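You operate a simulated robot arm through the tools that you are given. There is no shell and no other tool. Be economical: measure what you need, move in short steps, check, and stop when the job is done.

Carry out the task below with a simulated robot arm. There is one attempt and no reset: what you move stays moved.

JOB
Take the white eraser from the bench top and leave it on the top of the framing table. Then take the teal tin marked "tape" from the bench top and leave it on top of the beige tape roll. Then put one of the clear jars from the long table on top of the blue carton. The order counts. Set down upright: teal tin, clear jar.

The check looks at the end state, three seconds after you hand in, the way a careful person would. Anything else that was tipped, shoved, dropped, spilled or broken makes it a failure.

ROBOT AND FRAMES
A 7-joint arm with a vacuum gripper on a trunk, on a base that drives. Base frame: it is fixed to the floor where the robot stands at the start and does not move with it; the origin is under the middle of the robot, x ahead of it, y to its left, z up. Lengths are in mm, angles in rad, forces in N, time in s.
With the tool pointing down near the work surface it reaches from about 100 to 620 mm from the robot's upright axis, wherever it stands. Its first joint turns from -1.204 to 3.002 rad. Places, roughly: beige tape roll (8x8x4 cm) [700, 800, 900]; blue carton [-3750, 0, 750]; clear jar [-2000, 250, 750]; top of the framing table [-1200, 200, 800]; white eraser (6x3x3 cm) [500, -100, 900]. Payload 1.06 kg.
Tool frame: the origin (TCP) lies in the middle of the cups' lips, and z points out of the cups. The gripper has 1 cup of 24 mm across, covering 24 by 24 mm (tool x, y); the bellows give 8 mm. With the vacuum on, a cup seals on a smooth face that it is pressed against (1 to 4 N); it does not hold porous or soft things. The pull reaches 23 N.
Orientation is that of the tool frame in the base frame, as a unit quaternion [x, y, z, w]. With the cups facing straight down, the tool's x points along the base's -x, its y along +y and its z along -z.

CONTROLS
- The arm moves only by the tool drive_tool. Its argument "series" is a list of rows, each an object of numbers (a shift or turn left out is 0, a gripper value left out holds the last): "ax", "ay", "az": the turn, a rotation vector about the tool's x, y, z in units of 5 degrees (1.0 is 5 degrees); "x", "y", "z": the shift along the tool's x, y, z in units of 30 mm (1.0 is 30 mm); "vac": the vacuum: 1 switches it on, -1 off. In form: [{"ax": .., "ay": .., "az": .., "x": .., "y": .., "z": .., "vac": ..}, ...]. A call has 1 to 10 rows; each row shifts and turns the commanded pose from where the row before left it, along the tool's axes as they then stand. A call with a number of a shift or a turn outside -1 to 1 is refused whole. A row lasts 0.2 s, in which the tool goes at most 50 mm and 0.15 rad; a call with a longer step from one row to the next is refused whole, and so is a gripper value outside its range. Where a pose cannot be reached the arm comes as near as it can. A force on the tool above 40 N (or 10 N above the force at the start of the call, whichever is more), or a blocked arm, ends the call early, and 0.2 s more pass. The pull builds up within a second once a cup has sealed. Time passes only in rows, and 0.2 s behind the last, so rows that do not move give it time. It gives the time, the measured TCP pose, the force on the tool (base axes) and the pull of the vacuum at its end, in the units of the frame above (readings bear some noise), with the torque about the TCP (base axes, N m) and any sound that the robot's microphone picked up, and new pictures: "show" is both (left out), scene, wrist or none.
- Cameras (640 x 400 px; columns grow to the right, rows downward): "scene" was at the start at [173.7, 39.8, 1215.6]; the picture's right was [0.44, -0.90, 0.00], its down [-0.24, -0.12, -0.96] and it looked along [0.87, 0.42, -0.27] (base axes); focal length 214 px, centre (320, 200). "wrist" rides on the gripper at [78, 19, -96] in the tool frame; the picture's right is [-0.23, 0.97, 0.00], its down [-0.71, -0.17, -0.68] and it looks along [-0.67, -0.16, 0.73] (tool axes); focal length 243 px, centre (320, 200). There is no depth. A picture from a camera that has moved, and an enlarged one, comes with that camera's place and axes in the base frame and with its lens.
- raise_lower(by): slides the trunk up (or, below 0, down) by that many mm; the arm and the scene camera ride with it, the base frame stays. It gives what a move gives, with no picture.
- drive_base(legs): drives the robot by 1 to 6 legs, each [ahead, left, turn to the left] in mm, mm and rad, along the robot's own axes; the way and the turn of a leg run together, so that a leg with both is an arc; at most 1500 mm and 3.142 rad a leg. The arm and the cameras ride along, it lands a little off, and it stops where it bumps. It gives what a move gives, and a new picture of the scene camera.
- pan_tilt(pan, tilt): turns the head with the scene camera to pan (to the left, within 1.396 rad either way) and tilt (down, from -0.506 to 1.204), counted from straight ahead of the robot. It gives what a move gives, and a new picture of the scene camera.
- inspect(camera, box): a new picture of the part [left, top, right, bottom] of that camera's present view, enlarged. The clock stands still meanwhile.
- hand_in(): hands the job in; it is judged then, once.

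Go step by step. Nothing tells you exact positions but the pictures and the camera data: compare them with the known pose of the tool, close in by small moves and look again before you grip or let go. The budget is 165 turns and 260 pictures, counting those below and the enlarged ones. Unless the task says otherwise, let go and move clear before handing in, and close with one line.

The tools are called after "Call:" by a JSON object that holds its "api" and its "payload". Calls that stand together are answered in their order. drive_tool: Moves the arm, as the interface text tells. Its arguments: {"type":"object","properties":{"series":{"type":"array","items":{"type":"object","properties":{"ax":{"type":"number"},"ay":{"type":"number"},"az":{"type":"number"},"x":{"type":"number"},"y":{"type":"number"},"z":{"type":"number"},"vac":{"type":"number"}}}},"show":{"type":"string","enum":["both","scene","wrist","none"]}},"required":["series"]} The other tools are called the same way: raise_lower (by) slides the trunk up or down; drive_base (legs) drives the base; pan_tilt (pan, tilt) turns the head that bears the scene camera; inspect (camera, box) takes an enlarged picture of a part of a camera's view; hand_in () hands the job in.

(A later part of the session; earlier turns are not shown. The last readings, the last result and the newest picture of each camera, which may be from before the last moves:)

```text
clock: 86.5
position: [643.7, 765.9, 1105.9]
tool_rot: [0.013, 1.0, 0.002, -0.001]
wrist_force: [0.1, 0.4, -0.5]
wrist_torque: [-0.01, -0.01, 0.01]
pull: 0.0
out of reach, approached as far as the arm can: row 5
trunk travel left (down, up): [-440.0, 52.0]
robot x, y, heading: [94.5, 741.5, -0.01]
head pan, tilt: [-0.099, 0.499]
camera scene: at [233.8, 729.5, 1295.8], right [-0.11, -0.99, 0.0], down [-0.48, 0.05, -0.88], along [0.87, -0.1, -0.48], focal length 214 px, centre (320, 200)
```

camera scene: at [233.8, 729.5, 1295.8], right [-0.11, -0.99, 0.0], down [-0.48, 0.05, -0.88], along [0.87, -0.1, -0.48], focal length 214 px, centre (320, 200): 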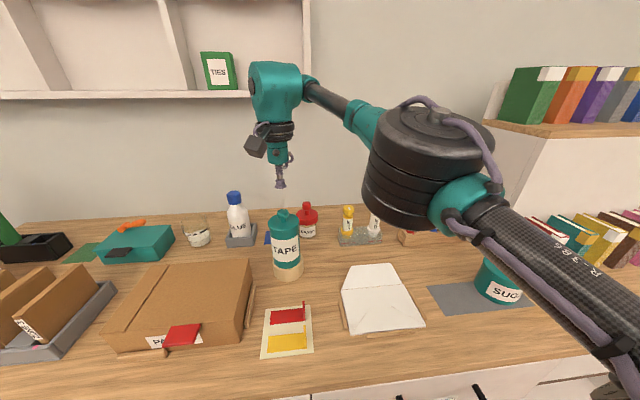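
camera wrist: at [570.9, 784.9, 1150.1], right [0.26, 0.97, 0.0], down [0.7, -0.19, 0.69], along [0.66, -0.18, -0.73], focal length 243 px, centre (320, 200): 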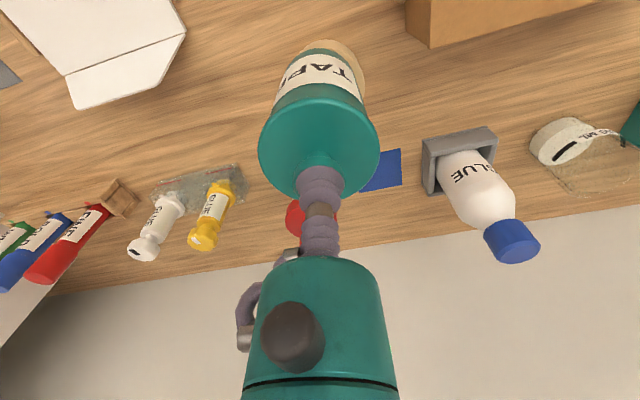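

The tin stands on the roll and the cup is clear. Next I'll retract, bring the trunk back down, back away, and turn toward the long table.

Call:
{"api": "drive_tool", "payload": {"series": [{"x": 1, "z": -0.8}, {"x": 1, "z": -1}, {"x": 1, "y": -1, "z": -0.8}, {"x": 1, "y": -1, "z": -0.5}, {"y": -1, "z": -0.5}, {"y": -1, "z": -0.5}, {"y": -1}], "show": "scene"}}

Call:
{"api": "drive_base", "payload": {"legs": [[-400, 0, 0]]}}

Call:
{"api": "raise_lower", "payload": {"by": -90}}

Call:
{"api": "drive_base", "payload": {"legs": [[0, 0, 1.57]]}}

```text
clock: 88.1
position: [519.0, 620.7, 1230.0]
tool_rot: [0.012, 1.0, 0.001, 0.0]
wrist_force: [0.4, -0.7, 0.3]
wrist_torque: [0.01, 0.0, -0.01]
pull: 0.0
trunk travel left (down, up): [-440.0, 52.0]
robot x, y, heading: [93.0, 744.4, -0.011]
head pan, tilt: [-0.099, 0.499]
camera scene: at [233.8, 730.4, 1295.7], right [-0.11, -0.99, 0.0], down [-0.48, 0.05, -0.88], along [0.87, -0.1, -0.48], focal length 214 px, centre (320, 200)
```

scene: 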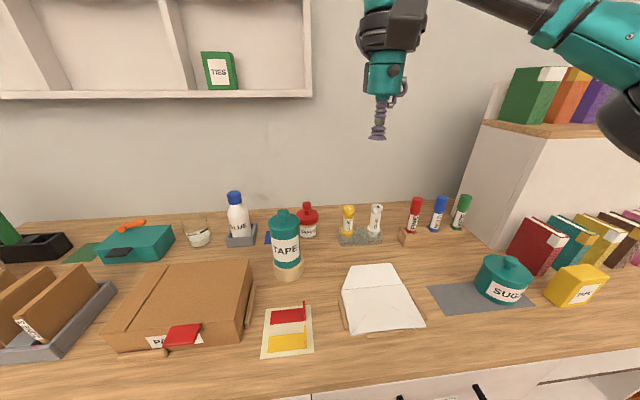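

```text
clock: 90.5
position: [122.6, 627.0, 1228.9]
tool_rot: [0.012, 1.0, 0.0, 0.001]
wrist_force: [-0.5, 0.6, -0.6]
wrist_torque: [0.03, 0.01, 0.02]
pull: 0.1
trunk travel left (down, up): [-440.0, 52.0]
robot x, y, heading: [-308.0, 745.9, -0.012]
head pan, tilt: [-0.099, 0.499]
camera scene: at [-162.9, 735.6, 1295.8], right [-0.11, -0.99, 0.0], down [-0.48, 0.05, -0.88], along [0.87, -0.1, -0.48], focal length 214 px, centre (320, 200)
```

scene: 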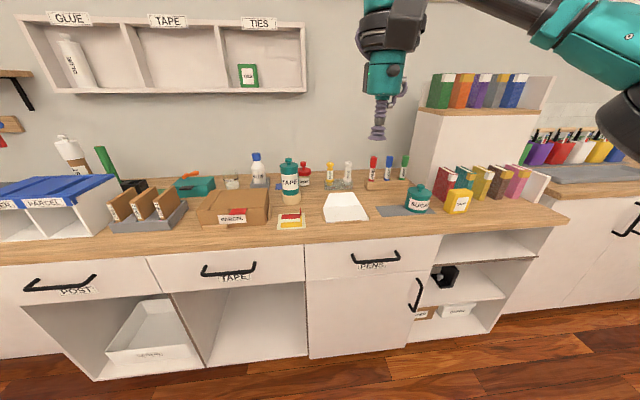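

```text
clock: 91.8
position: [123.6, 626.7, 1139.8]
tool_rot: [0.012, 1.0, 0.0, 0.001]
wrist_force: [-0.5, 0.0, 0.1]
wrist_torque: [0.01, -0.05, 0.0]
pull: 0.1
trunk travel left (down, up): [-350.0, 142.0]
robot x, y, heading: [-305.5, 748.6, -0.008]
head pan, tilt: [-0.099, 0.499]
```

```text
clock: 96.0
position: [-170.2, 1170.4, 1140.1]
tool_rot: [-0.686, 0.727, 0.001, 0.0]
wrist_force: [0.4, -0.1, 0.8]
wrist_torque: [0.0, 0.0, 0.0]
pull: 0.1
trunk travel left (down, up): [-350.0, 142.0]
robot x, y, heading: [-307.7, 747.8, 1.528]
head pan, tilt: [-0.099, 0.499]
camera scene: at [-288.0, 926.5, 1194.7], right [0.99, -0.14, 0.0], down [-0.07, -0.47, -0.88], along [0.12, 0.87, -0.48], focal length 214 px, centre (320, 200)
```

scene: 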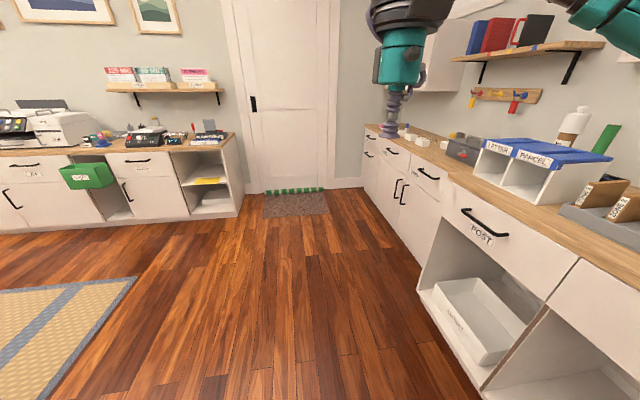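

I'll turn the rest of the way to face the far side of the room.

Call:
{"api": "drive_base", "payload": {"legs": [[0, 0, 1.61]]}}

Call:
{"api": "pan_tilt", "payload": {"pan": 0.1, "tilt": 0.25}}

```text
clock: 100.3
position: [-731.4, 862.1, 1140.2]
tool_rot: [1.0, -0.008, 0.0, 0.001]
wrist_force: [-0.3, 0.1, -0.1]
wrist_torque: [-0.02, -0.01, 0.0]
pull: 0.2
trunk travel left (down, up): [-350.0, 142.0]
robot x, y, heading: [-307.7, 749.1, 3.138]
head pan, tilt: [-0.099, 0.499]
camera scene: at [-485.6, 755.4, 1194.7], right [0.1, 0.99, 0.0], down [0.48, -0.05, -0.88], along [-0.87, 0.09, -0.48], focal length 214 px, centre (320, 200)
```

scene: 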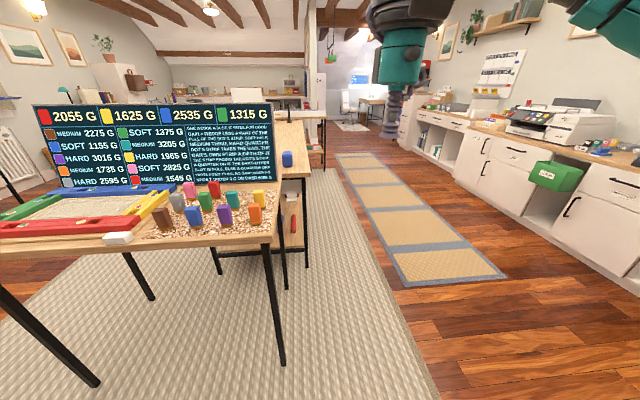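

```text
clock: 101.0
position: [-732.4, 862.6, 1139.5]
tool_rot: [1.0, -0.008, 0.0, 0.0]
wrist_force: [0.1, 0.3, 0.7]
wrist_torque: [-0.02, 0.02, 0.0]
pull: 0.0
trunk travel left (down, up): [-350.0, 142.0]
robot x, y, heading: [-306.2, 747.5, 3.139]
head pan, tilt: [0.099, 0.25]
camera scene: at [-488.0, 737.1, 1217.8], right [-0.1, 1.0, 0.0], down [0.25, 0.02, -0.97], along [-0.96, -0.09, -0.25], focal length 214 px, centre (320, 200)
```

scene: 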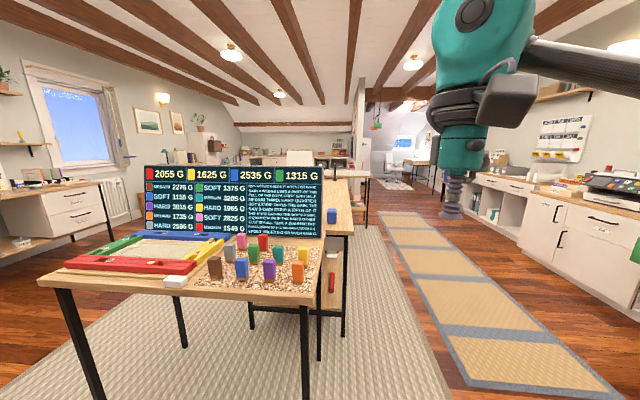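

The long table lies behind the framing table, with the aisle on its right. Let me zoom to see it and find the jars.

Call:
{"api": "inspect", "payload": {"camera": "scene", "box": [220, 130, 440, 270]}}

```text
2.86 times, centred on (330, 200) of scene
camera zoom: at [-488.0, 737.1, 1217.8], right [-0.1, 1.0, 0.0], down [0.25, 0.02, -0.97], along [-0.96, -0.09, -0.25], focal length 613 px, centre (291, 200)
```

zoom: 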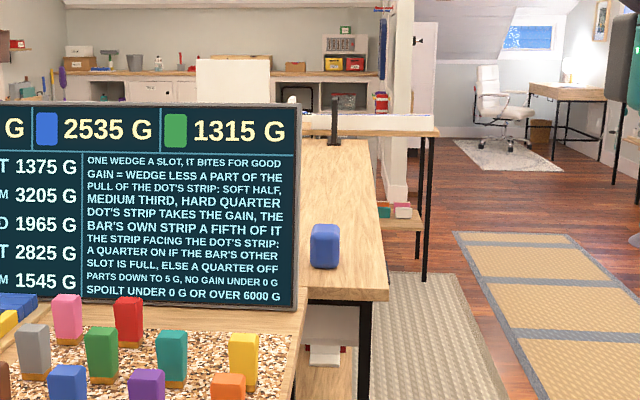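

The long table runs from about x = -1450 to -3180 with its right edge near y = 820. The jar (y ≈ 250) should be easier to reach from its left side, so I'll move across the open floor to y ≈ -700 and look.

Call:
{"api": "drive_base", "payload": {"legs": [[0, 1450, 0]]}}

Call:
{"api": "pan_tilt", "payload": {"pan": -0.3, "tilt": 0.25}}

```text
clock: 108.3
position: [-740.6, -597.5, 1139.5]
tool_rot: [1.0, -0.012, 0.0, 0.001]
wrist_force: [0.2, 0.3, 0.0]
wrist_torque: [0.01, -0.02, 0.0]
pull: 0.0
trunk travel left (down, up): [-350.0, 142.0]
robot x, y, heading: [-315.7, -719.7, 3.132]
head pan, tilt: [0.099, 0.25]
camera scene: at [-496.6, -725.6, 1217.8], right [-0.09, 1.0, 0.0], down [0.25, 0.02, -0.97], along [-0.97, -0.09, -0.25], focal length 214 px, centre (320, 200)
```

scene: 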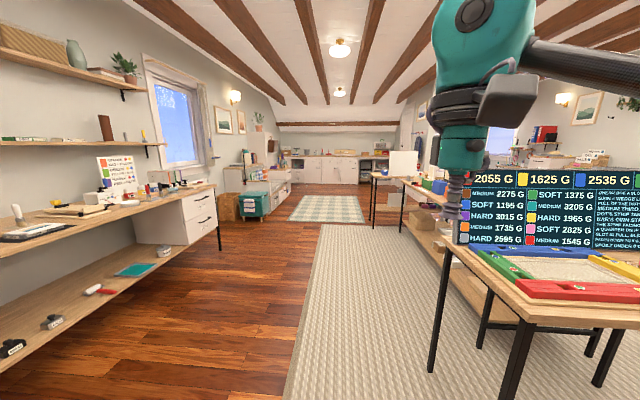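

```text
clock: 109.2
position: [-740.2, -596.8, 1138.9]
tool_rot: [1.0, -0.011, 0.0, 0.0]
wrist_force: [0.0, 0.7, 0.1]
wrist_torque: [-0.01, -0.02, -0.02]
pull: 0.1
trunk travel left (down, up): [-350.0, 142.0]
robot x, y, heading: [-311.8, -717.1, 3.129]
head pan, tilt: [-0.3, 0.25]
camera scene: at [-492.5, -688.7, 1217.8], right [0.31, 0.95, 0.0], down [0.24, -0.08, -0.97], along [-0.92, 0.3, -0.25], focal length 214 px, centre (320, 200)
```

scene: 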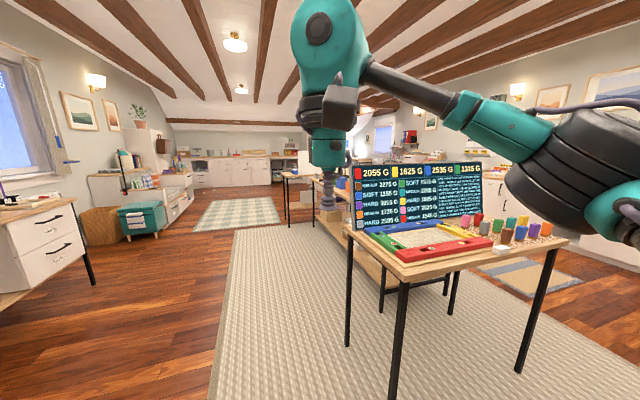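

The aisle on this side is clear. I'll drive forward 1450 mm alongside the long table and look to the right.

Call:
{"api": "drive_base", "payload": {"legs": [[1450, 0, 0]]}}

Call:
{"api": "pan_tilt", "payload": {"pan": -1.2, "tilt": 0.4}}

```text
clock: 116.4
position: [-2194.7, -561.5, 1139.0]
tool_rot: [1.0, -0.021, 0.0, 0.001]
wrist_force: [0.0, -0.4, 0.1]
wrist_torque: [0.0, 0.01, -0.03]
pull: 0.1
trunk travel left (down, up): [-350.0, 142.0]
robot x, y, heading: [-1767.6, -686.2, 3.111]
head pan, tilt: [-0.3, 0.25]
camera scene: at [-1948.6, -656.6, 1217.8], right [0.32, 0.95, 0.0], down [0.23, -0.08, -0.97], along [-0.92, 0.31, -0.25], focal length 214 px, centre (320, 200)
```

scene: 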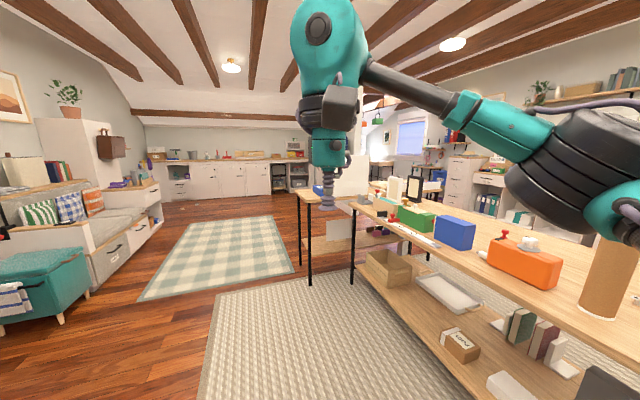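

```text
clock: 117.6
position: [-2195.2, -560.8, 1140.4]
tool_rot: [1.0, -0.022, -0.001, 0.001]
wrist_force: [-0.4, -0.1, -0.1]
wrist_torque: [-0.02, 0.02, -0.03]
pull: 0.0
trunk travel left (down, up): [-350.0, 142.0]
robot x, y, heading: [-1767.8, -687.8, 3.113]
head pan, tilt: [-1.201, 0.4]
camera scene: at [-1891.1, -599.5, 1203.8], right [0.94, 0.34, 0.0], down [0.13, -0.37, -0.92], along [-0.31, 0.87, -0.39], focal length 214 px, centre (320, 200)
```

scene: 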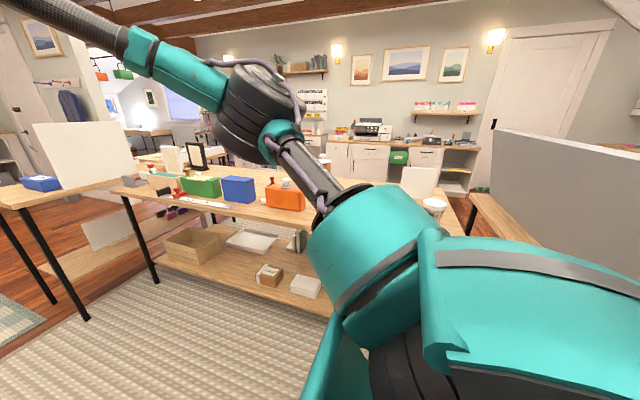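

I'll turn right to face the long table squarely and look over its top.

Call:
{"api": "pan_tilt", "payload": {"pan": 0.0, "tilt": 0.4}}

Call:
{"api": "drive_base", "payload": {"legs": [[0, 0, -1.54]]}}

```text
clock: 119.0
position: [-2193.7, -560.8, 1138.9]
tool_rot: [1.0, -0.022, 0.0, 0.001]
wrist_force: [0.4, -0.6, 0.2]
wrist_torque: [0.02, 0.0, -0.01]
pull: 0.1
trunk travel left (down, up): [-350.0, 142.0]
robot x, y, heading: [-1770.7, -685.2, 3.114]
head pan, tilt: [0.0, 0.4]
camera scene: at [-1952.7, -684.1, 1203.8], right [0.03, 1.0, 0.0], down [0.39, -0.01, -0.92], along [-0.92, 0.03, -0.39], focal length 214 px, centre (320, 200)
```

scene: 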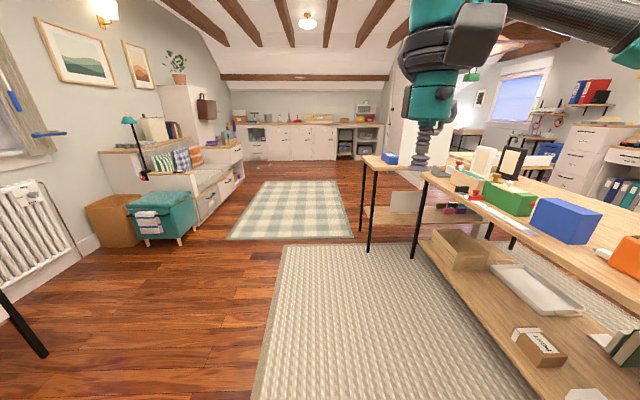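

```text
clock: 123.2
position: [-1655.4, -260.3, 1139.7]
tool_rot: [-0.704, 0.71, 0.001, -0.001]
wrist_force: [-0.4, 0.7, 0.0]
wrist_torque: [-0.01, 0.01, 0.01]
pull: 0.1
trunk travel left (down, up): [-350.0, 142.0]
robot x, y, heading: [-1770.1, -688.9, 1.576]
head pan, tilt: [0.0, 0.4]
camera scene: at [-1770.6, -506.5, 1203.8], right [1.0, 0.0, 0.0], down [0.0, -0.39, -0.92], along [0.0, 0.92, -0.39], focal length 214 px, centre (320, 200)
```

scene: 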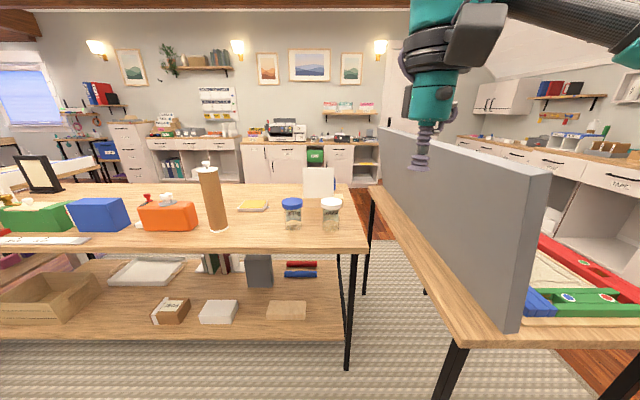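

Two clear lidded jars stand near the front edge of the long table, at about [-1884, 242] (blue lid) and [-1726, 242] (white lid). I'll take the blue-lidded one, further from the framing table. I'll strafe left 110 mm and drive forward 420 mm.

Call:
{"api": "drive_base", "payload": {"legs": [[0, 110, 0], [420, 0, 0]]}}

Call:
{"api": "drive_tool", "payload": {"series": [{}], "show": "wrist"}}

```text
clock: 126.5
position: [-1768.5, 154.5, 1140.1]
tool_rot: [-0.705, 0.71, -0.001, 0.0]
wrist_force: [-1.5, 0.6, 0.4]
wrist_torque: [0.0, -0.02, -0.01]
pull: 0.1
trunk travel left (down, up): [-350.0, 142.0]
robot x, y, heading: [-1881.2, -272.8, 1.577]
head pan, tilt: [0.0, 0.4]
camera scene: at [-1881.5, -92.0, 1203.8], right [1.0, 0.01, 0.0], down [0.0, -0.39, -0.92], along [-0.01, 0.92, -0.39], focal length 214 px, centre (320, 200)
```

scene: 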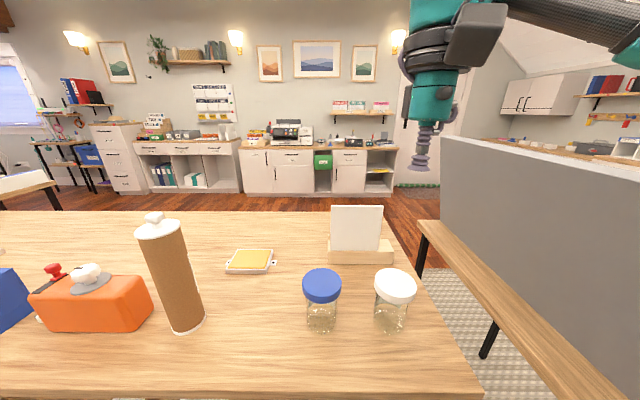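

```text
clock: 126.9
position: [-1767.0, 155.1, 1139.2]
tool_rot: [-0.705, 0.709, 0.0, 0.0]
wrist_force: [-0.5, -0.3, 0.0]
wrist_torque: [0.03, 0.01, 0.0]
pull: 0.0
trunk travel left (down, up): [-350.0, 142.0]
robot x, y, heading: [-1882.3, -274.1, 1.58]
head pan, tilt: [0.0, 0.4]
camera wrist: at [-1786.1, 77.0, 1234.5], right [-0.97, 0.24, 0.0], down [0.18, 0.71, 0.69], along [0.16, 0.67, -0.73], focal length 243 px, centre (320, 200)
```

wrist: 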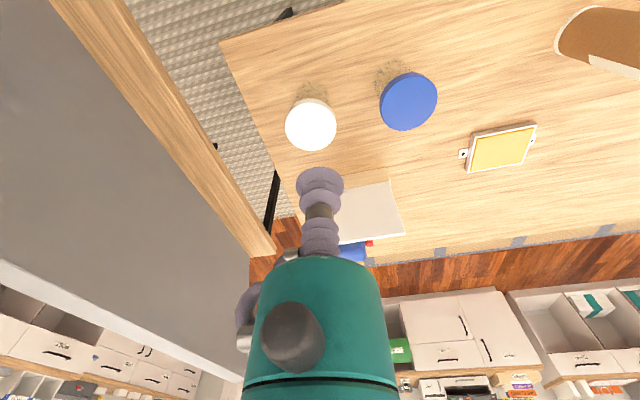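

The blue lid's top is at about [-1881, 246, 870]. I'll move above it and descend to about z 920.

Call:
{"api": "drive_tool", "payload": {"series": [{"x": -0.76, "y": 0.955}, {"x": -0.76, "y": 0.955}, {"x": -0.76, "y": 0.955}, {"x": -0.76, "y": 0.955}, {"z": 1}, {"z": 1}, {"z": 1}, {"z": 1}, {"z": 1}, {"z": 1}]}}

```text
clock: 129.1
position: [-1882.5, 246.8, 958.3]
tool_rot: [-0.705, 0.709, 0.001, 0.0]
wrist_force: [0.2, -0.1, -0.7]
wrist_torque: [0.0, -0.02, 0.05]
pull: 0.0
trunk travel left (down, up): [-350.0, 142.0]
robot x, y, heading: [-1877.3, -275.5, 1.578]
head pan, tilt: [0.0, 0.4]
camera scene: at [-1881.5, -92.3, 1203.8], right [1.0, 0.01, 0.0], down [0.0, -0.39, -0.92], along [-0.01, 0.92, -0.39], focal length 214 px, centre (320, 200)
camera wrist: at [-1901.1, 169.2, 1053.8], right [-0.97, 0.24, 0.0], down [0.18, 0.71, 0.69], along [0.16, 0.67, -0.73], focal length 243 px, centre (320, 200)
```

scene: 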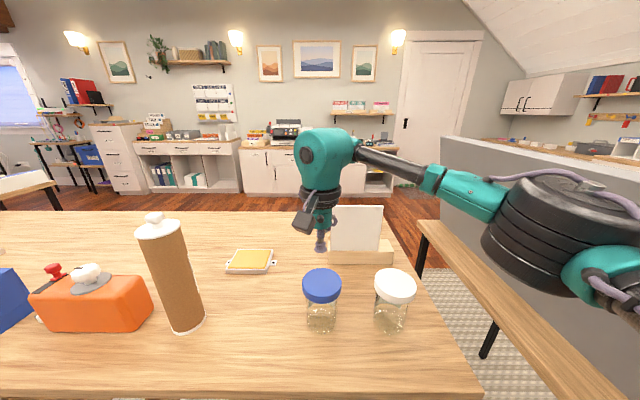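
wrist: 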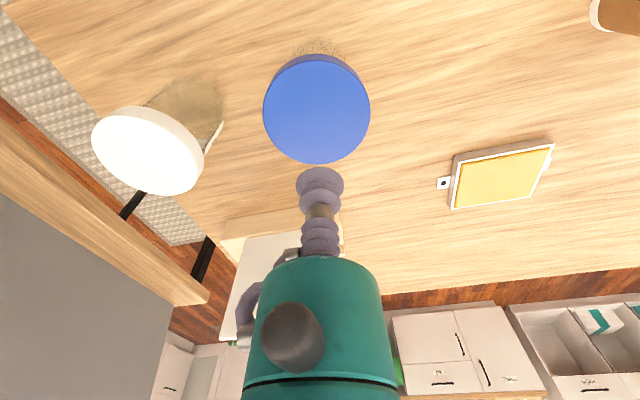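

Well centred over the lid. I'll descend to about z 880 with a small correction.

Call:
{"api": "drive_tool", "payload": {"series": [{"x": 0.08, "y": -0.04, "z": 0.9}, {"z": 0.9}, {"z": 0.7}, {}], "show": "wrist"}}

Call:
{"api": "inspect", "payload": {"camera": "scene", "box": [260, 240, 380, 340]}}

```text
clock: 130.1
position: [-1881.5, 244.7, 883.3]
tool_rot: [-0.704, 0.71, 0.001, 0.001]
wrist_force: [-0.8, 1.1, 0.0]
wrist_torque: [-0.02, -0.02, 0.04]
pull: 0.1
trunk travel left (down, up): [-350.0, 142.0]
robot x, y, heading: [-1880.1, -276.7, 1.576]
head pan, tilt: [0.0, 0.4]
camera wrist: at [-1900.1, 165.9, 978.1], right [-0.97, 0.24, 0.0], down [0.18, 0.71, 0.69], along [0.16, 0.67, -0.73], focal length 243 px, centre (320, 200)
```

wrist: 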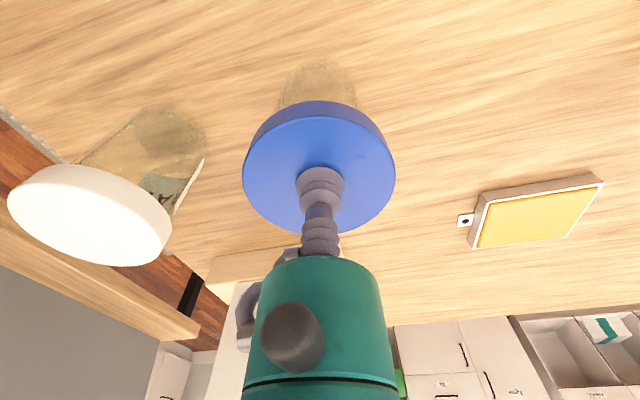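

```text
4.00 times, centred on (320, 290) of scene
camera zoom: at [-1881.5, -92.4, 1203.8], right [1.0, 0.01, 0.0], down [0.0, -0.39, -0.92], along [-0.01, 0.92, -0.39], focal length 858 px, centre (320, -160)
```

zoom: 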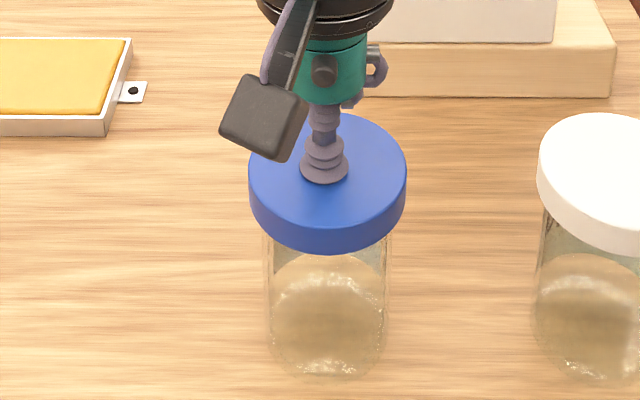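

The cup is centred on the lid. I'll apply the vacuum and press down gently.

Call:
{"api": "drive_tool", "payload": {"series": [{"z": 0.25, "vac": 1}, {"z": 0.12}, {}, {}], "show": "none"}}

```text
clock: 131.1
position: [-1881.5, 243.8, 873.8]
tool_rot: [-0.705, 0.709, 0.002, 0.0]
wrist_force: [-3.7, 2.0, 19.5]
wrist_torque: [-0.01, -0.04, 0.02]
pull: 22.4
trunk travel left (down, up): [-350.0, 142.0]
robot x, y, heading: [-1882.3, -273.3, 1.581]
head pan, tilt: [0.0, 0.4]
```

Sealed at 22.4 N. I'll lift slowly and check.

Call:
{"api": "drive_tool", "payload": {"series": [{"z": -0.2}, {"z": -0.3}, {"z": -0.5}, {"z": -0.8}, {}], "show": "scene"}}

```text
clock: 132.3
position: [-1882.5, 245.2, 926.3]
tool_rot: [-0.704, 0.71, 0.001, -0.001]
wrist_force: [-0.2, 0.2, -2.1]
wrist_torque: [-0.02, -0.03, 0.02]
pull: 22.9
trunk travel left (down, up): [-350.0, 142.0]
robot x, y, heading: [-1874.4, -273.4, 1.579]
head pan, tilt: [0.0, 0.4]
camera scene: at [-1881.5, -92.2, 1203.8], right [1.0, 0.01, 0.0], down [0.0, -0.39, -0.92], along [-0.01, 0.92, -0.39], focal length 214 px, centre (320, 200)
```

scene: 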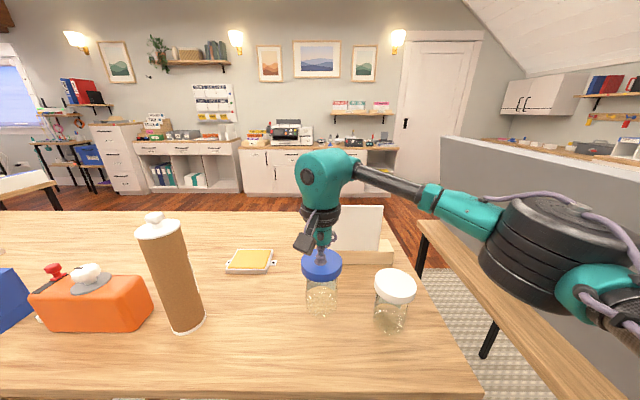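

The jar is up. I'll raise it to z ≈ 1140, pull it in to the right, and back the robot away from the table.

Call:
{"api": "drive_tool", "payload": {"series": [{"z": -1}, {"z": -1}, {"z": -1}, {"z": -1}, {"z": -1}, {"z": -1}, {"z": -1}, {"x": 0.5}, {"x": 1}, {"x": 0.8}], "show": "none"}}

Call:
{"api": "drive_tool", "payload": {"series": [{"y": -0.7, "x": 0.4}, {"y": -0.9}, {"y": -0.9}, {"y": -0.9}, {"y": -0.7}, {}], "show": "scene"}}

Call:
{"api": "drive_base", "payload": {"legs": [[-430, 0, 0], [0, 0, 1.56]]}}

```text
clock: 134.5
position: [-1878.7, 175.0, 1138.0]
tool_rot: [-0.705, 0.709, 0.0, 0.0]
wrist_force: [-0.9, 0.0, -3.4]
wrist_torque: [-0.03, -0.01, -0.01]
pull: 22.7
trunk travel left (down, up): [-350.0, 142.0]
robot x, y, heading: [-1878.8, -277.2, 1.576]
head pan, tilt: [0.0, 0.4]
```

```text
clock: 135.9
position: [-1758.0, 164.3, 1137.3]
tool_rot: [-0.705, 0.71, 0.0, -0.001]
wrist_force: [0.2, -0.4, -2.0]
wrist_torque: [-0.02, -0.03, 0.05]
pull: 22.9
trunk travel left (down, up): [-350.0, 142.0]
robot x, y, heading: [-1881.8, -271.6, 1.582]
head pan, tilt: [0.0, 0.4]
camera scene: at [-1881.5, -92.2, 1203.8], right [1.0, 0.01, 0.0], down [0.0, -0.39, -0.92], along [-0.01, 0.92, -0.39], focal length 214 px, centre (320, 200)
```

scene: 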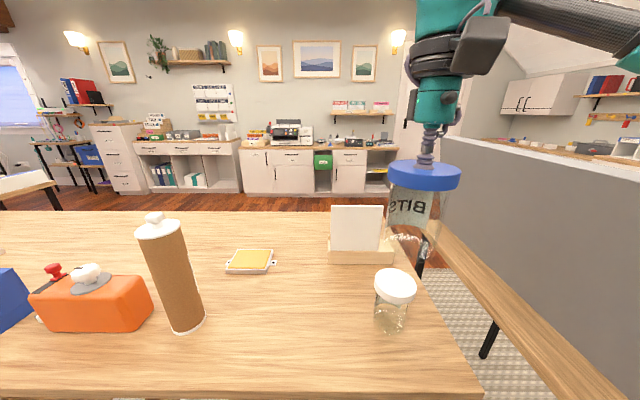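

```text
clock: 142.3
position: [-2314.8, -578.3, 1135.7]
tool_rot: [1.0, 0.0, 0.0, 0.001]
wrist_force: [0.1, -0.5, -2.7]
wrist_torque: [-0.02, -0.02, 0.0]
pull: 22.8
trunk travel left (down, up): [-350.0, 142.0]
robot x, y, heading: [-1879.3, -700.2, -3.122]
head pan, tilt: [0.0, 0.4]
camera scene: at [-2059.7, -701.7, 1203.8], right [-0.01, 1.0, 0.0], down [0.39, 0.01, -0.92], along [-0.92, -0.01, -0.39], focal length 214 px, centre (320, 200)
```

scene: 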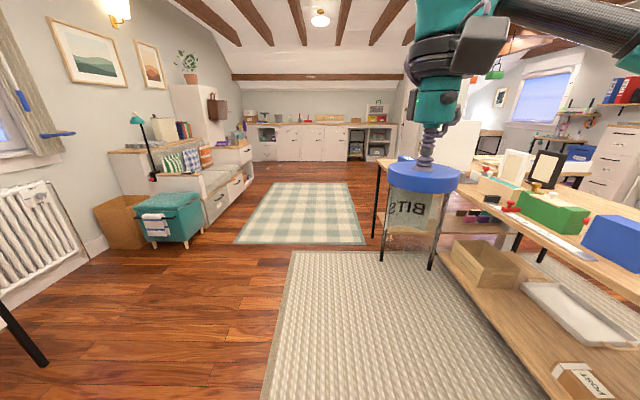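

The path is clear. I'll drive forward 1300 mm toward the small table that carries the blue carton.

Call:
{"api": "drive_base", "payload": {"legs": [[1300, 0, 0]]}}

Call:
{"api": "pan_tilt", "payload": {"pan": -0.7, "tilt": 0.4}}

```text
clock: 148.9
position: [-3628.2, -616.3, 1136.1]
tool_rot: [1.0, 0.008, 0.0, 0.001]
wrist_force: [-0.8, 1.0, -1.8]
wrist_torque: [-0.01, -0.03, 0.0]
pull: 23.2
trunk travel left (down, up): [-350.0, 142.0]
robot x, y, heading: [-3184.6, -727.8, -3.113]
head pan, tilt: [0.0, 0.4]
camera scene: at [-3370.8, -734.1, 1203.8], right [-0.03, 1.0, 0.0], down [0.39, 0.01, -0.92], along [-0.92, -0.03, -0.39], focal length 214 px, centre (320, 200)
```

scene: 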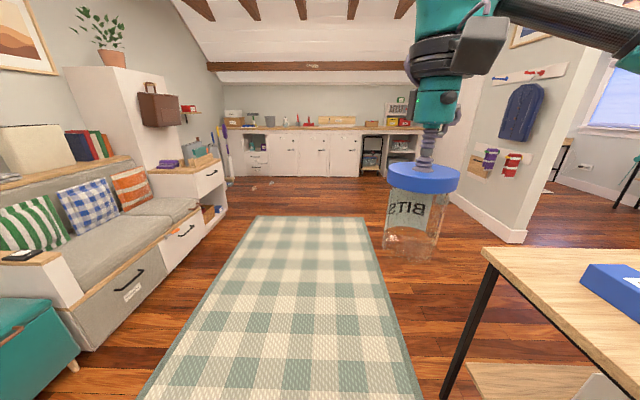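

```text
clock: 150.0
position: [-3628.6, -616.2, 1136.9]
tool_rot: [1.0, 0.008, 0.0, 0.0]
wrist_force: [0.3, 0.5, -2.6]
wrist_torque: [0.02, -0.01, 0.0]
pull: 22.4
trunk travel left (down, up): [-350.0, 142.0]
robot x, y, heading: [-3186.2, -723.9, -3.11]
head pan, tilt: [-0.7, 0.4]
camera scene: at [-3350.8, -673.9, 1203.8], right [0.62, 0.78, 0.0], down [0.31, -0.24, -0.92], along [-0.72, 0.57, -0.39], focal length 214 px, centre (320, 200)
```

scene: 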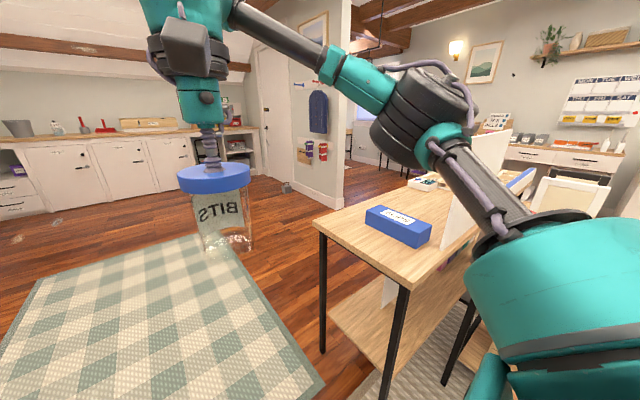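

The blue carton is at about [-3738, 15] on the small table, with its near edge at y ≈ -190. I'll drive to x ≈ -3740 and turn right to face it.

Call:
{"api": "pan_tilt", "payload": {"pan": 0.0, "tilt": 0.5}}

Call:
{"api": "drive_base", "payload": {"legs": [[555, 0, 0], [0, 0, -1.6]]}}

```text
clock: 151.1
position: [-3628.6, -615.5, 1136.3]
tool_rot: [1.0, 0.008, -0.001, 0.001]
wrist_force: [-0.1, -0.5, -1.8]
wrist_torque: [0.01, -0.01, 0.0]
pull: 23.0
trunk travel left (down, up): [-350.0, 142.0]
robot x, y, heading: [-3186.1, -727.0, -3.112]
head pan, tilt: [0.0, 0.499]
camera scene: at [-3369.0, -734.0, 1194.7], right [-0.03, 1.0, 0.0], down [0.48, 0.01, -0.88], along [-0.88, -0.03, -0.48], focal length 214 px, centre (320, 200)
```

scene: 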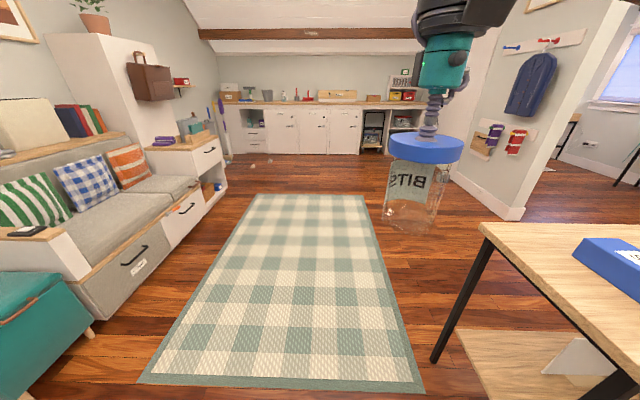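

```text
clock: 158.2
position: [-3624.6, -305.8, 1136.3]
tool_rot: [-0.703, 0.711, 0.001, 0.0]
wrist_force: [-0.1, -0.5, -2.1]
wrist_torque: [0.0, 0.01, 0.05]
pull: 23.0
trunk travel left (down, up): [-350.0, 142.0]
robot x, y, heading: [-3747.3, -744.0, 1.579]
head pan, tilt: [0.0, 0.499]
camera scene: at [-3751.1, -564.3, 1194.7], right [1.0, 0.0, 0.0], down [0.0, -0.48, -0.88], along [0.0, 0.88, -0.48], focal length 214 px, centre (320, 200)
```

scene: 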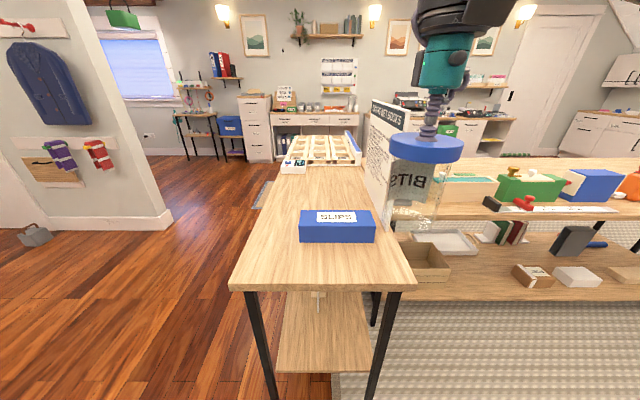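

The carton (marked SLIPS) has its top centre near [-3695, 25], with a sign standing to its right at x ≈ -3530. I'll go 200 mm forward and look again with both cameras.

Call:
{"api": "drive_base", "payload": {"legs": [[200, 0, 0]]}}

Call:
{"api": "drive_tool", "payload": {"series": [{"y": 0.9}, {"y": 0.8}, {}], "show": "wrist"}}

Call:
{"api": "inspect", "payload": {"camera": "scene", "box": [220, 100, 480, 300]}}

```text
clock: 159.8
position: [-3626.0, -101.9, 1135.9]
tool_rot: [-0.702, 0.712, 0.001, -0.001]
wrist_force: [-0.1, 1.2, -2.3]
wrist_torque: [-0.03, 0.02, 0.01]
pull: 23.4
trunk travel left (down, up): [-350.0, 142.0]
robot x, y, heading: [-3748.8, -539.6, 1.569]
head pan, tilt: [0.0, 0.499]
camera scene: at [-3751.2, -359.0, 1194.6], right [1.0, 0.0, 0.0], down [0.0, -0.48, -0.88], along [0.0, 0.88, -0.48], focal length 214 px, centre (320, 200)
```

scene: 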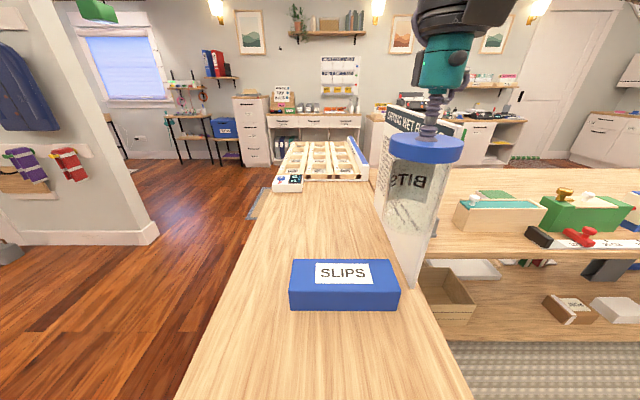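

```text
clock: 160.6
position: [-3675.4, -103.1, 1136.7]
tool_rot: [-0.702, 0.712, 0.002, 0.0]
wrist_force: [-0.1, -0.6, -2.7]
wrist_torque: [0.01, 0.03, -0.03]
pull: 23.3
trunk travel left (down, up): [-350.0, 142.0]
robot x, y, heading: [-3752.2, -539.8, 1.575]
head pan, tilt: [0.0, 0.499]
camera wrist: at [-3695.2, -180.5, 1231.6], right [-0.97, 0.25, 0.0], down [0.18, 0.7, 0.69], along [0.17, 0.66, -0.73], focal length 243 px, centre (320, 200)
```

wrist: 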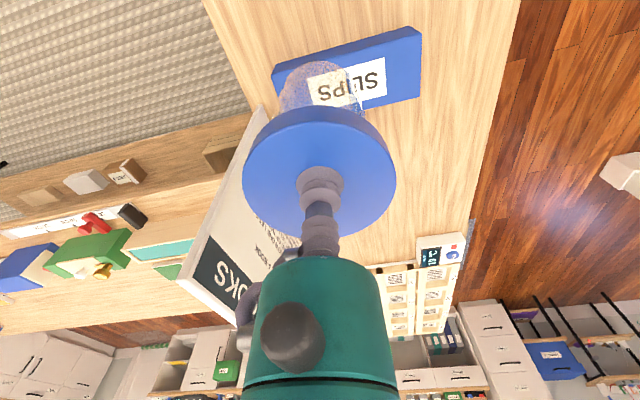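

```text
2.00 times, centred on (350, 200) of scene
camera zoom: at [-3751.1, -359.6, 1194.7], right [1.0, 0.0, 0.0], down [0.0, -0.48, -0.88], along [0.0, 0.88, -0.48], focal length 429 px, centre (260, 200)
```

zoom: 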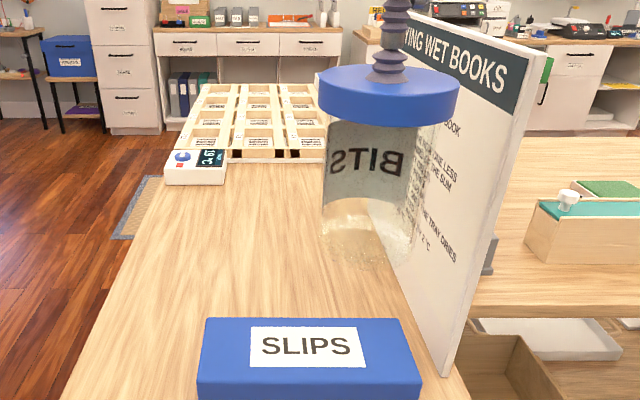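

The carton is about 215 × 78 mm, centred near [-3703, -45] with its top at z ≈ 850; the jar hangs about 116 mm below the cup. I'll move over the centre and lower to z ≈ 1005.

Call:
{"api": "drive_tool", "payload": {"series": [{"x": -0.64, "y": 0.32}, {"x": -0.64, "y": 0.32}, {"x": -0.64, "y": 0.32}, {"z": 0.9}, {"z": 0.9}, {"z": 0.9}, {"z": 0.9}, {"z": 0.8}, {}]}}

Call:
{"api": "inspect", "payload": {"camera": "scene", "box": [260, 190, 440, 320]}}

Call:
{"api": "inspect", "payload": {"camera": "wrist", "box": [200, 10, 456, 200]}}

```text
clock: 162.6
position: [-3703.8, -43.6, 1004.0]
tool_rot: [-0.702, 0.712, 0.001, -0.001]
wrist_force: [-0.5, -0.3, -3.2]
wrist_torque: [0.0, -0.01, 0.01]
pull: 22.8
trunk travel left (down, up): [-350.0, 142.0]
robot x, y, heading: [-3750.8, -536.2, 1.569]
head pan, tilt: [0.0, 0.499]
camera scene: at [-3751.2, -359.6, 1194.7], right [1.0, 0.0, 0.0], down [0.0, -0.48, -0.88], along [0.0, 0.88, -0.48], focal length 214 px, centre (320, 200)
camera wrist: at [-3724.3, -121.6, 1098.9], right [-0.97, 0.25, 0.0], down [0.18, 0.7, 0.69], along [0.17, 0.66, -0.73], focal length 243 px, centre (320, 200)
```

scene: 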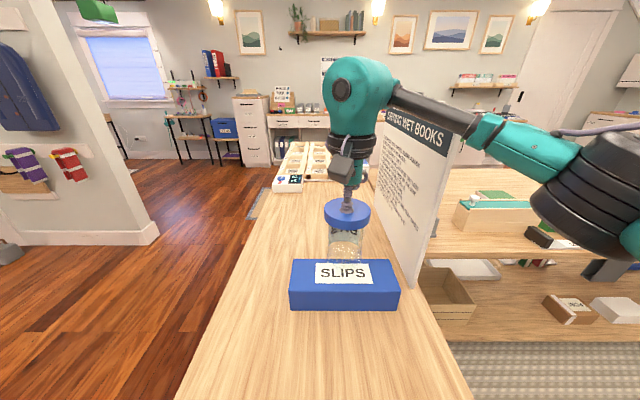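
wrist: 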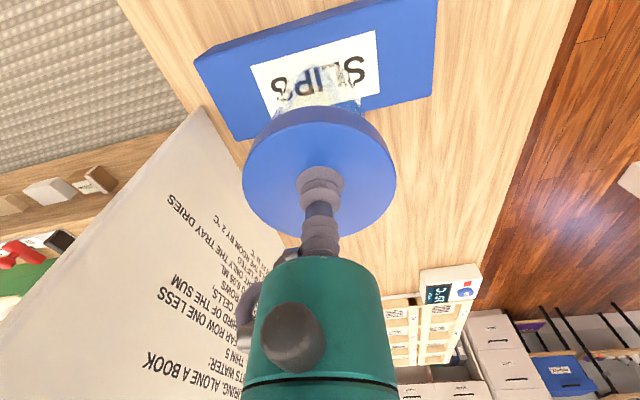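

```text
3.08 times, centred on (350, 255) of scene
camera zoom: at [-3751.2, -359.6, 1194.7], right [1.0, 0.0, 0.0], down [0.0, -0.48, -0.88], along [0.0, 0.88, -0.48], focal length 660 px, centre (228, 31)
```

zoom: 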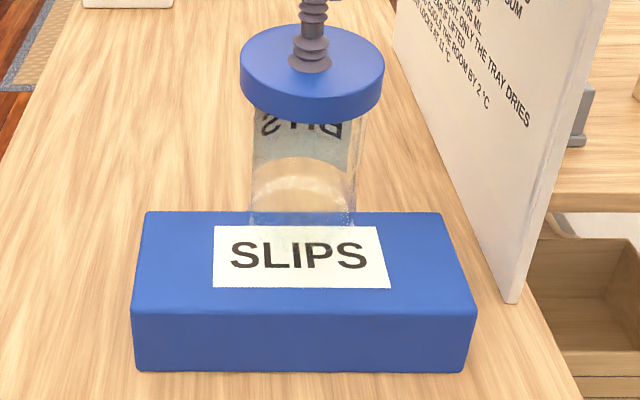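

```text
2.11 times, centred on (328, 105) of wrist
camera zoom: at [-3724.3, -121.6, 1098.9], right [-0.97, 0.25, 0.0], down [0.18, 0.7, 0.69], along [0.17, 0.66, -0.73], focal length 511 px, centre (303, 400)
```

zoom: 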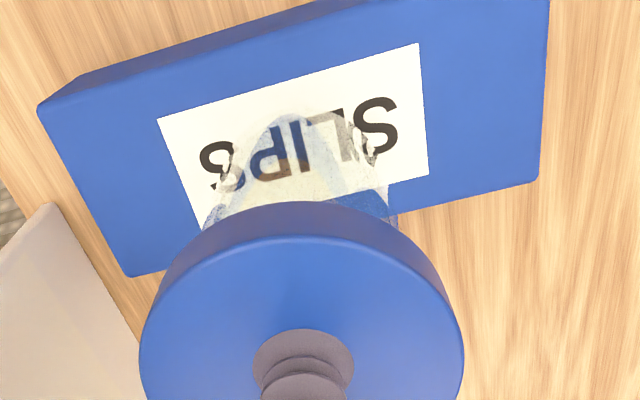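

The label centre reads y ≈ -50 in both views, so I'll shift back by 6 mm, lower to about 978, and check.

Call:
{"api": "drive_tool", "payload": {"series": [{"x": 0.2, "z": 0.4}, {"z": 0.4}, {}], "show": "none"}}

Call:
{"api": "inspect", "payload": {"camera": "scene", "box": [280, 190, 420, 315]}}

Call:
{"api": "inspect", "payload": {"camera": "wrist", "box": [180, 0, 460, 200]}}

```text
clock: 163.4
position: [-3705.2, -48.8, 980.2]
tool_rot: [-0.703, 0.711, 0.001, 0.0]
wrist_force: [-1.7, -0.3, 2.1]
wrist_torque: [-0.02, 0.02, -0.03]
pull: 22.5
trunk travel left (down, up): [-350.0, 142.0]
robot x, y, heading: [-3754.3, -540.6, 1.571]
head pan, tilt: [0.0, 0.499]
```

```text
3.20 times, centred on (350, 252) of scene
camera zoom: at [-3751.3, -359.9, 1194.8], right [1.0, 0.0, 0.0], down [0.0, -0.48, -0.88], along [0.0, 0.88, -0.48], focal length 686 px, centre (224, 32)
```

zoom: 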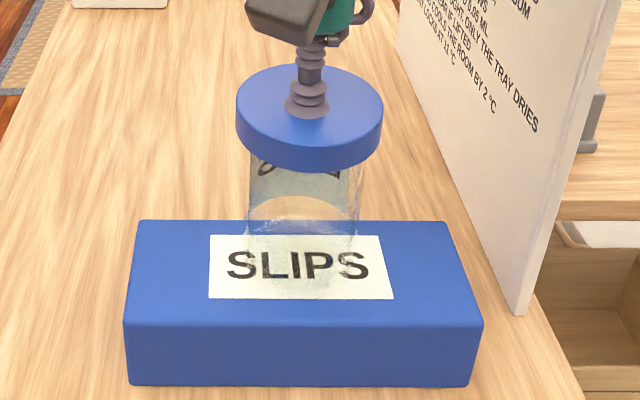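

```text
2.00 times, centred on (320, 100) of wrist
camera zoom: at [-3724.8, -127.6, 1075.5], right [-0.97, 0.25, 0.0], down [0.18, 0.7, 0.69], along [0.17, 0.66, -0.73], focal length 485 px, centre (320, 400)
```

zoom: 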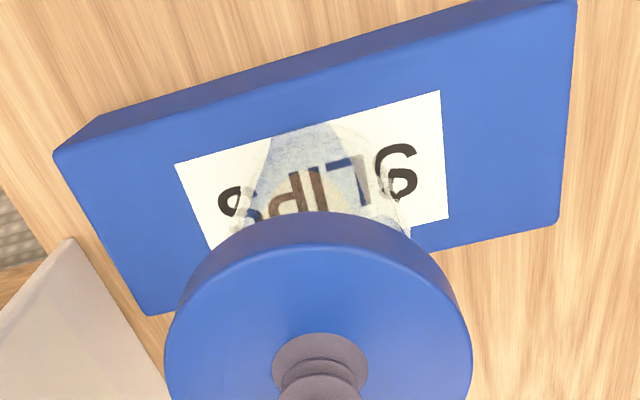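

Force suggests it's just touching, so the carton's top is nearer 864, which puts its centre at y ≈ -57. I'll lift slightly, shift back 8 mm, and look again.

Call:
{"api": "drive_tool", "payload": {"series": [{"z": -0.35}, {"x": 0.27}, {}], "show": "none"}}

Call:
{"api": "inspect", "payload": {"camera": "scene", "box": [300, 215, 400, 305]}}

Call:
{"api": "inspect", "payload": {"camera": "wrist", "box": [180, 0, 460, 200]}}

```text
clock: 164.2
position: [-3704.4, -58.4, 992.5]
tool_rot: [-0.702, 0.712, 0.001, -0.001]
wrist_force: [1.1, -0.9, -2.3]
wrist_torque: [-0.02, 0.03, 0.01]
pull: 23.2
trunk travel left (down, up): [-350.0, 142.0]
robot x, y, heading: [-3751.9, -541.3, 1.571]
head pan, tilt: [0.0, 0.499]
```

```text
4.44 times, centred on (350, 260) of scene
camera zoom: at [-3751.2, -359.6, 1194.7], right [1.0, 0.0, 0.0], down [0.0, -0.48, -0.88], along [0.0, 0.88, -0.48], focal length 953 px, centre (187, -67)
```

zoom: 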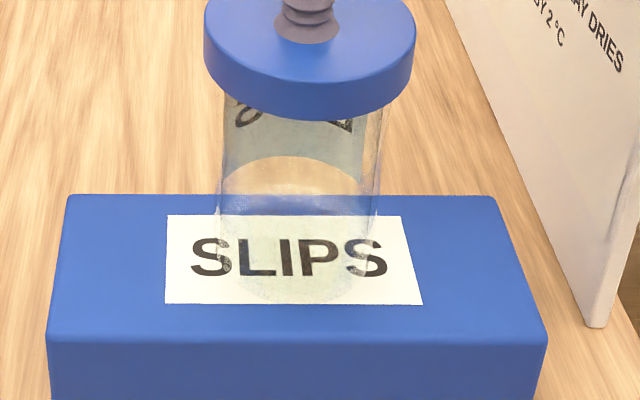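

```text
2.00 times, centred on (320, 100) of wrist
camera zoom: at [-3724.7, -135.7, 1086.2], right [-0.97, 0.25, 0.0], down [0.18, 0.71, 0.69], along [0.17, 0.66, -0.73], focal length 485 px, centre (320, 400)
```

zoom: 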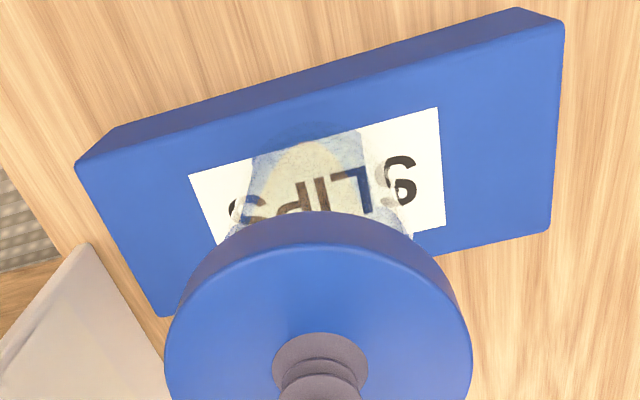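

The cup is now over the carton's centre at [-3704, -58]. I'll lower in small steps to contact.

Call:
{"api": "drive_tool", "payload": {"series": [{"z": 0.2}, {"z": 0.1}, {"z": 0.08}, {}], "show": "none"}}

Call:
{"api": "inspect", "payload": {"camera": "scene", "box": [280, 190, 420, 315]}}

```text
clock: 165.2
position: [-3705.7, -56.7, 980.0]
tool_rot: [-0.702, 0.712, 0.002, -0.001]
wrist_force: [-2.1, -0.2, 5.4]
wrist_torque: [0.02, 0.03, 0.04]
pull: 22.8
trunk travel left (down, up): [-350.0, 142.0]
robot x, y, heading: [-3749.4, -542.9, 1.57]
head pan, tilt: [0.0, 0.499]
```

```text
3.20 times, centred on (350, 252) of scene
camera zoom: at [-3751.5, -360.1, 1194.8], right [1.0, 0.0, 0.0], down [0.0, -0.48, -0.88], along [0.0, 0.88, -0.48], focal length 686 px, centre (224, 32)
```

zoom: 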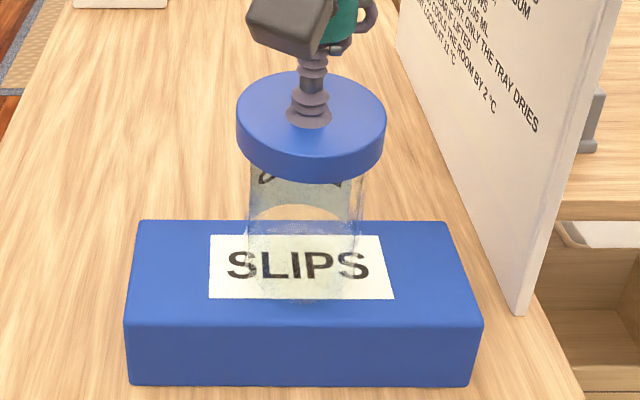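

The jar is resting squarely on the carton. I'll release the vacuum and let the pull go before rising.

Call:
{"api": "drive_tool", "payload": {"series": [{"vac": -1}, {}, {}, {}, {}, {}], "show": "none"}}

Call:
{"api": "drive_tool", "payload": {"series": [{"z": -0.15}, {"z": -0.3}, {"z": -0.6}, {"z": -0.8}, {"z": -0.8}, {"z": -0.8}]}}

Call:
{"api": "inspect", "payload": {"camera": "scene", "box": [270, 190, 430, 315]}}

```text
clock: 166.6
position: [-3705.9, -58.2, 979.3]
tool_rot: [-0.702, 0.712, 0.001, 0.0]
wrist_force: [1.1, 0.4, 0.6]
wrist_torque: [0.01, 0.01, -0.04]
pull: 0.1
trunk travel left (down, up): [-350.0, 142.0]
robot x, y, heading: [-3754.4, -541.0, 1.572]
head pan, tilt: [0.0, 0.499]
```

```text
clock: 168.0
position: [-3707.1, -56.6, 1084.4]
tool_rot: [-0.702, 0.712, 0.001, -0.001]
wrist_force: [-0.7, -0.2, -0.5]
wrist_torque: [0.01, -0.01, 0.01]
pull: 0.0
trunk travel left (down, up): [-350.0, 142.0]
robot x, y, heading: [-3752.0, -538.0, 1.571]
head pan, tilt: [0.0, 0.499]
camera scene: at [-3751.3, -359.9, 1194.7], right [1.0, 0.0, 0.0], down [0.0, -0.48, -0.88], along [0.0, 0.88, -0.48], focal length 214 px, centre (320, 200)
camera wrist: at [-3725.8, -135.0, 1177.9], right [-0.97, 0.25, 0.0], down [0.18, 0.71, 0.69], along [0.17, 0.66, -0.73], focal length 243 px, centre (320, 200)
```

scene: 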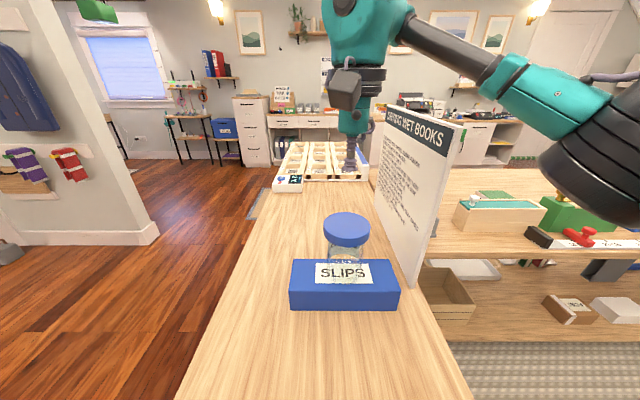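
wrist: 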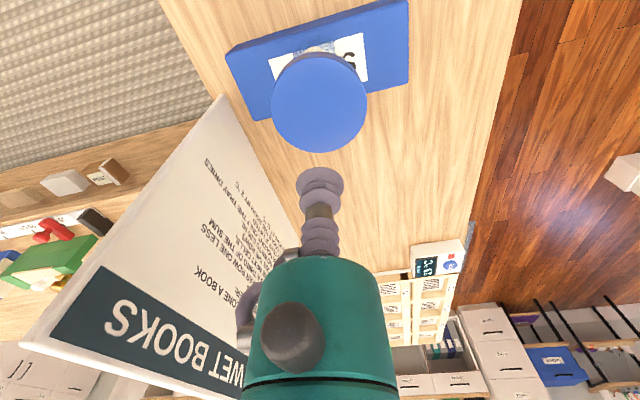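

```text
3.20 times, centred on (350, 252) of scene
camera zoom: at [-3751.3, -359.9, 1194.7], right [1.0, 0.0, 0.0], down [0.0, -0.48, -0.88], along [0.0, 0.88, -0.48], focal length 686 px, centre (224, 32)
```

zoom: 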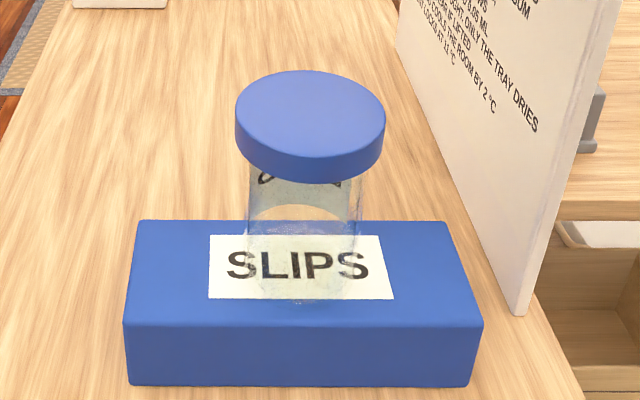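

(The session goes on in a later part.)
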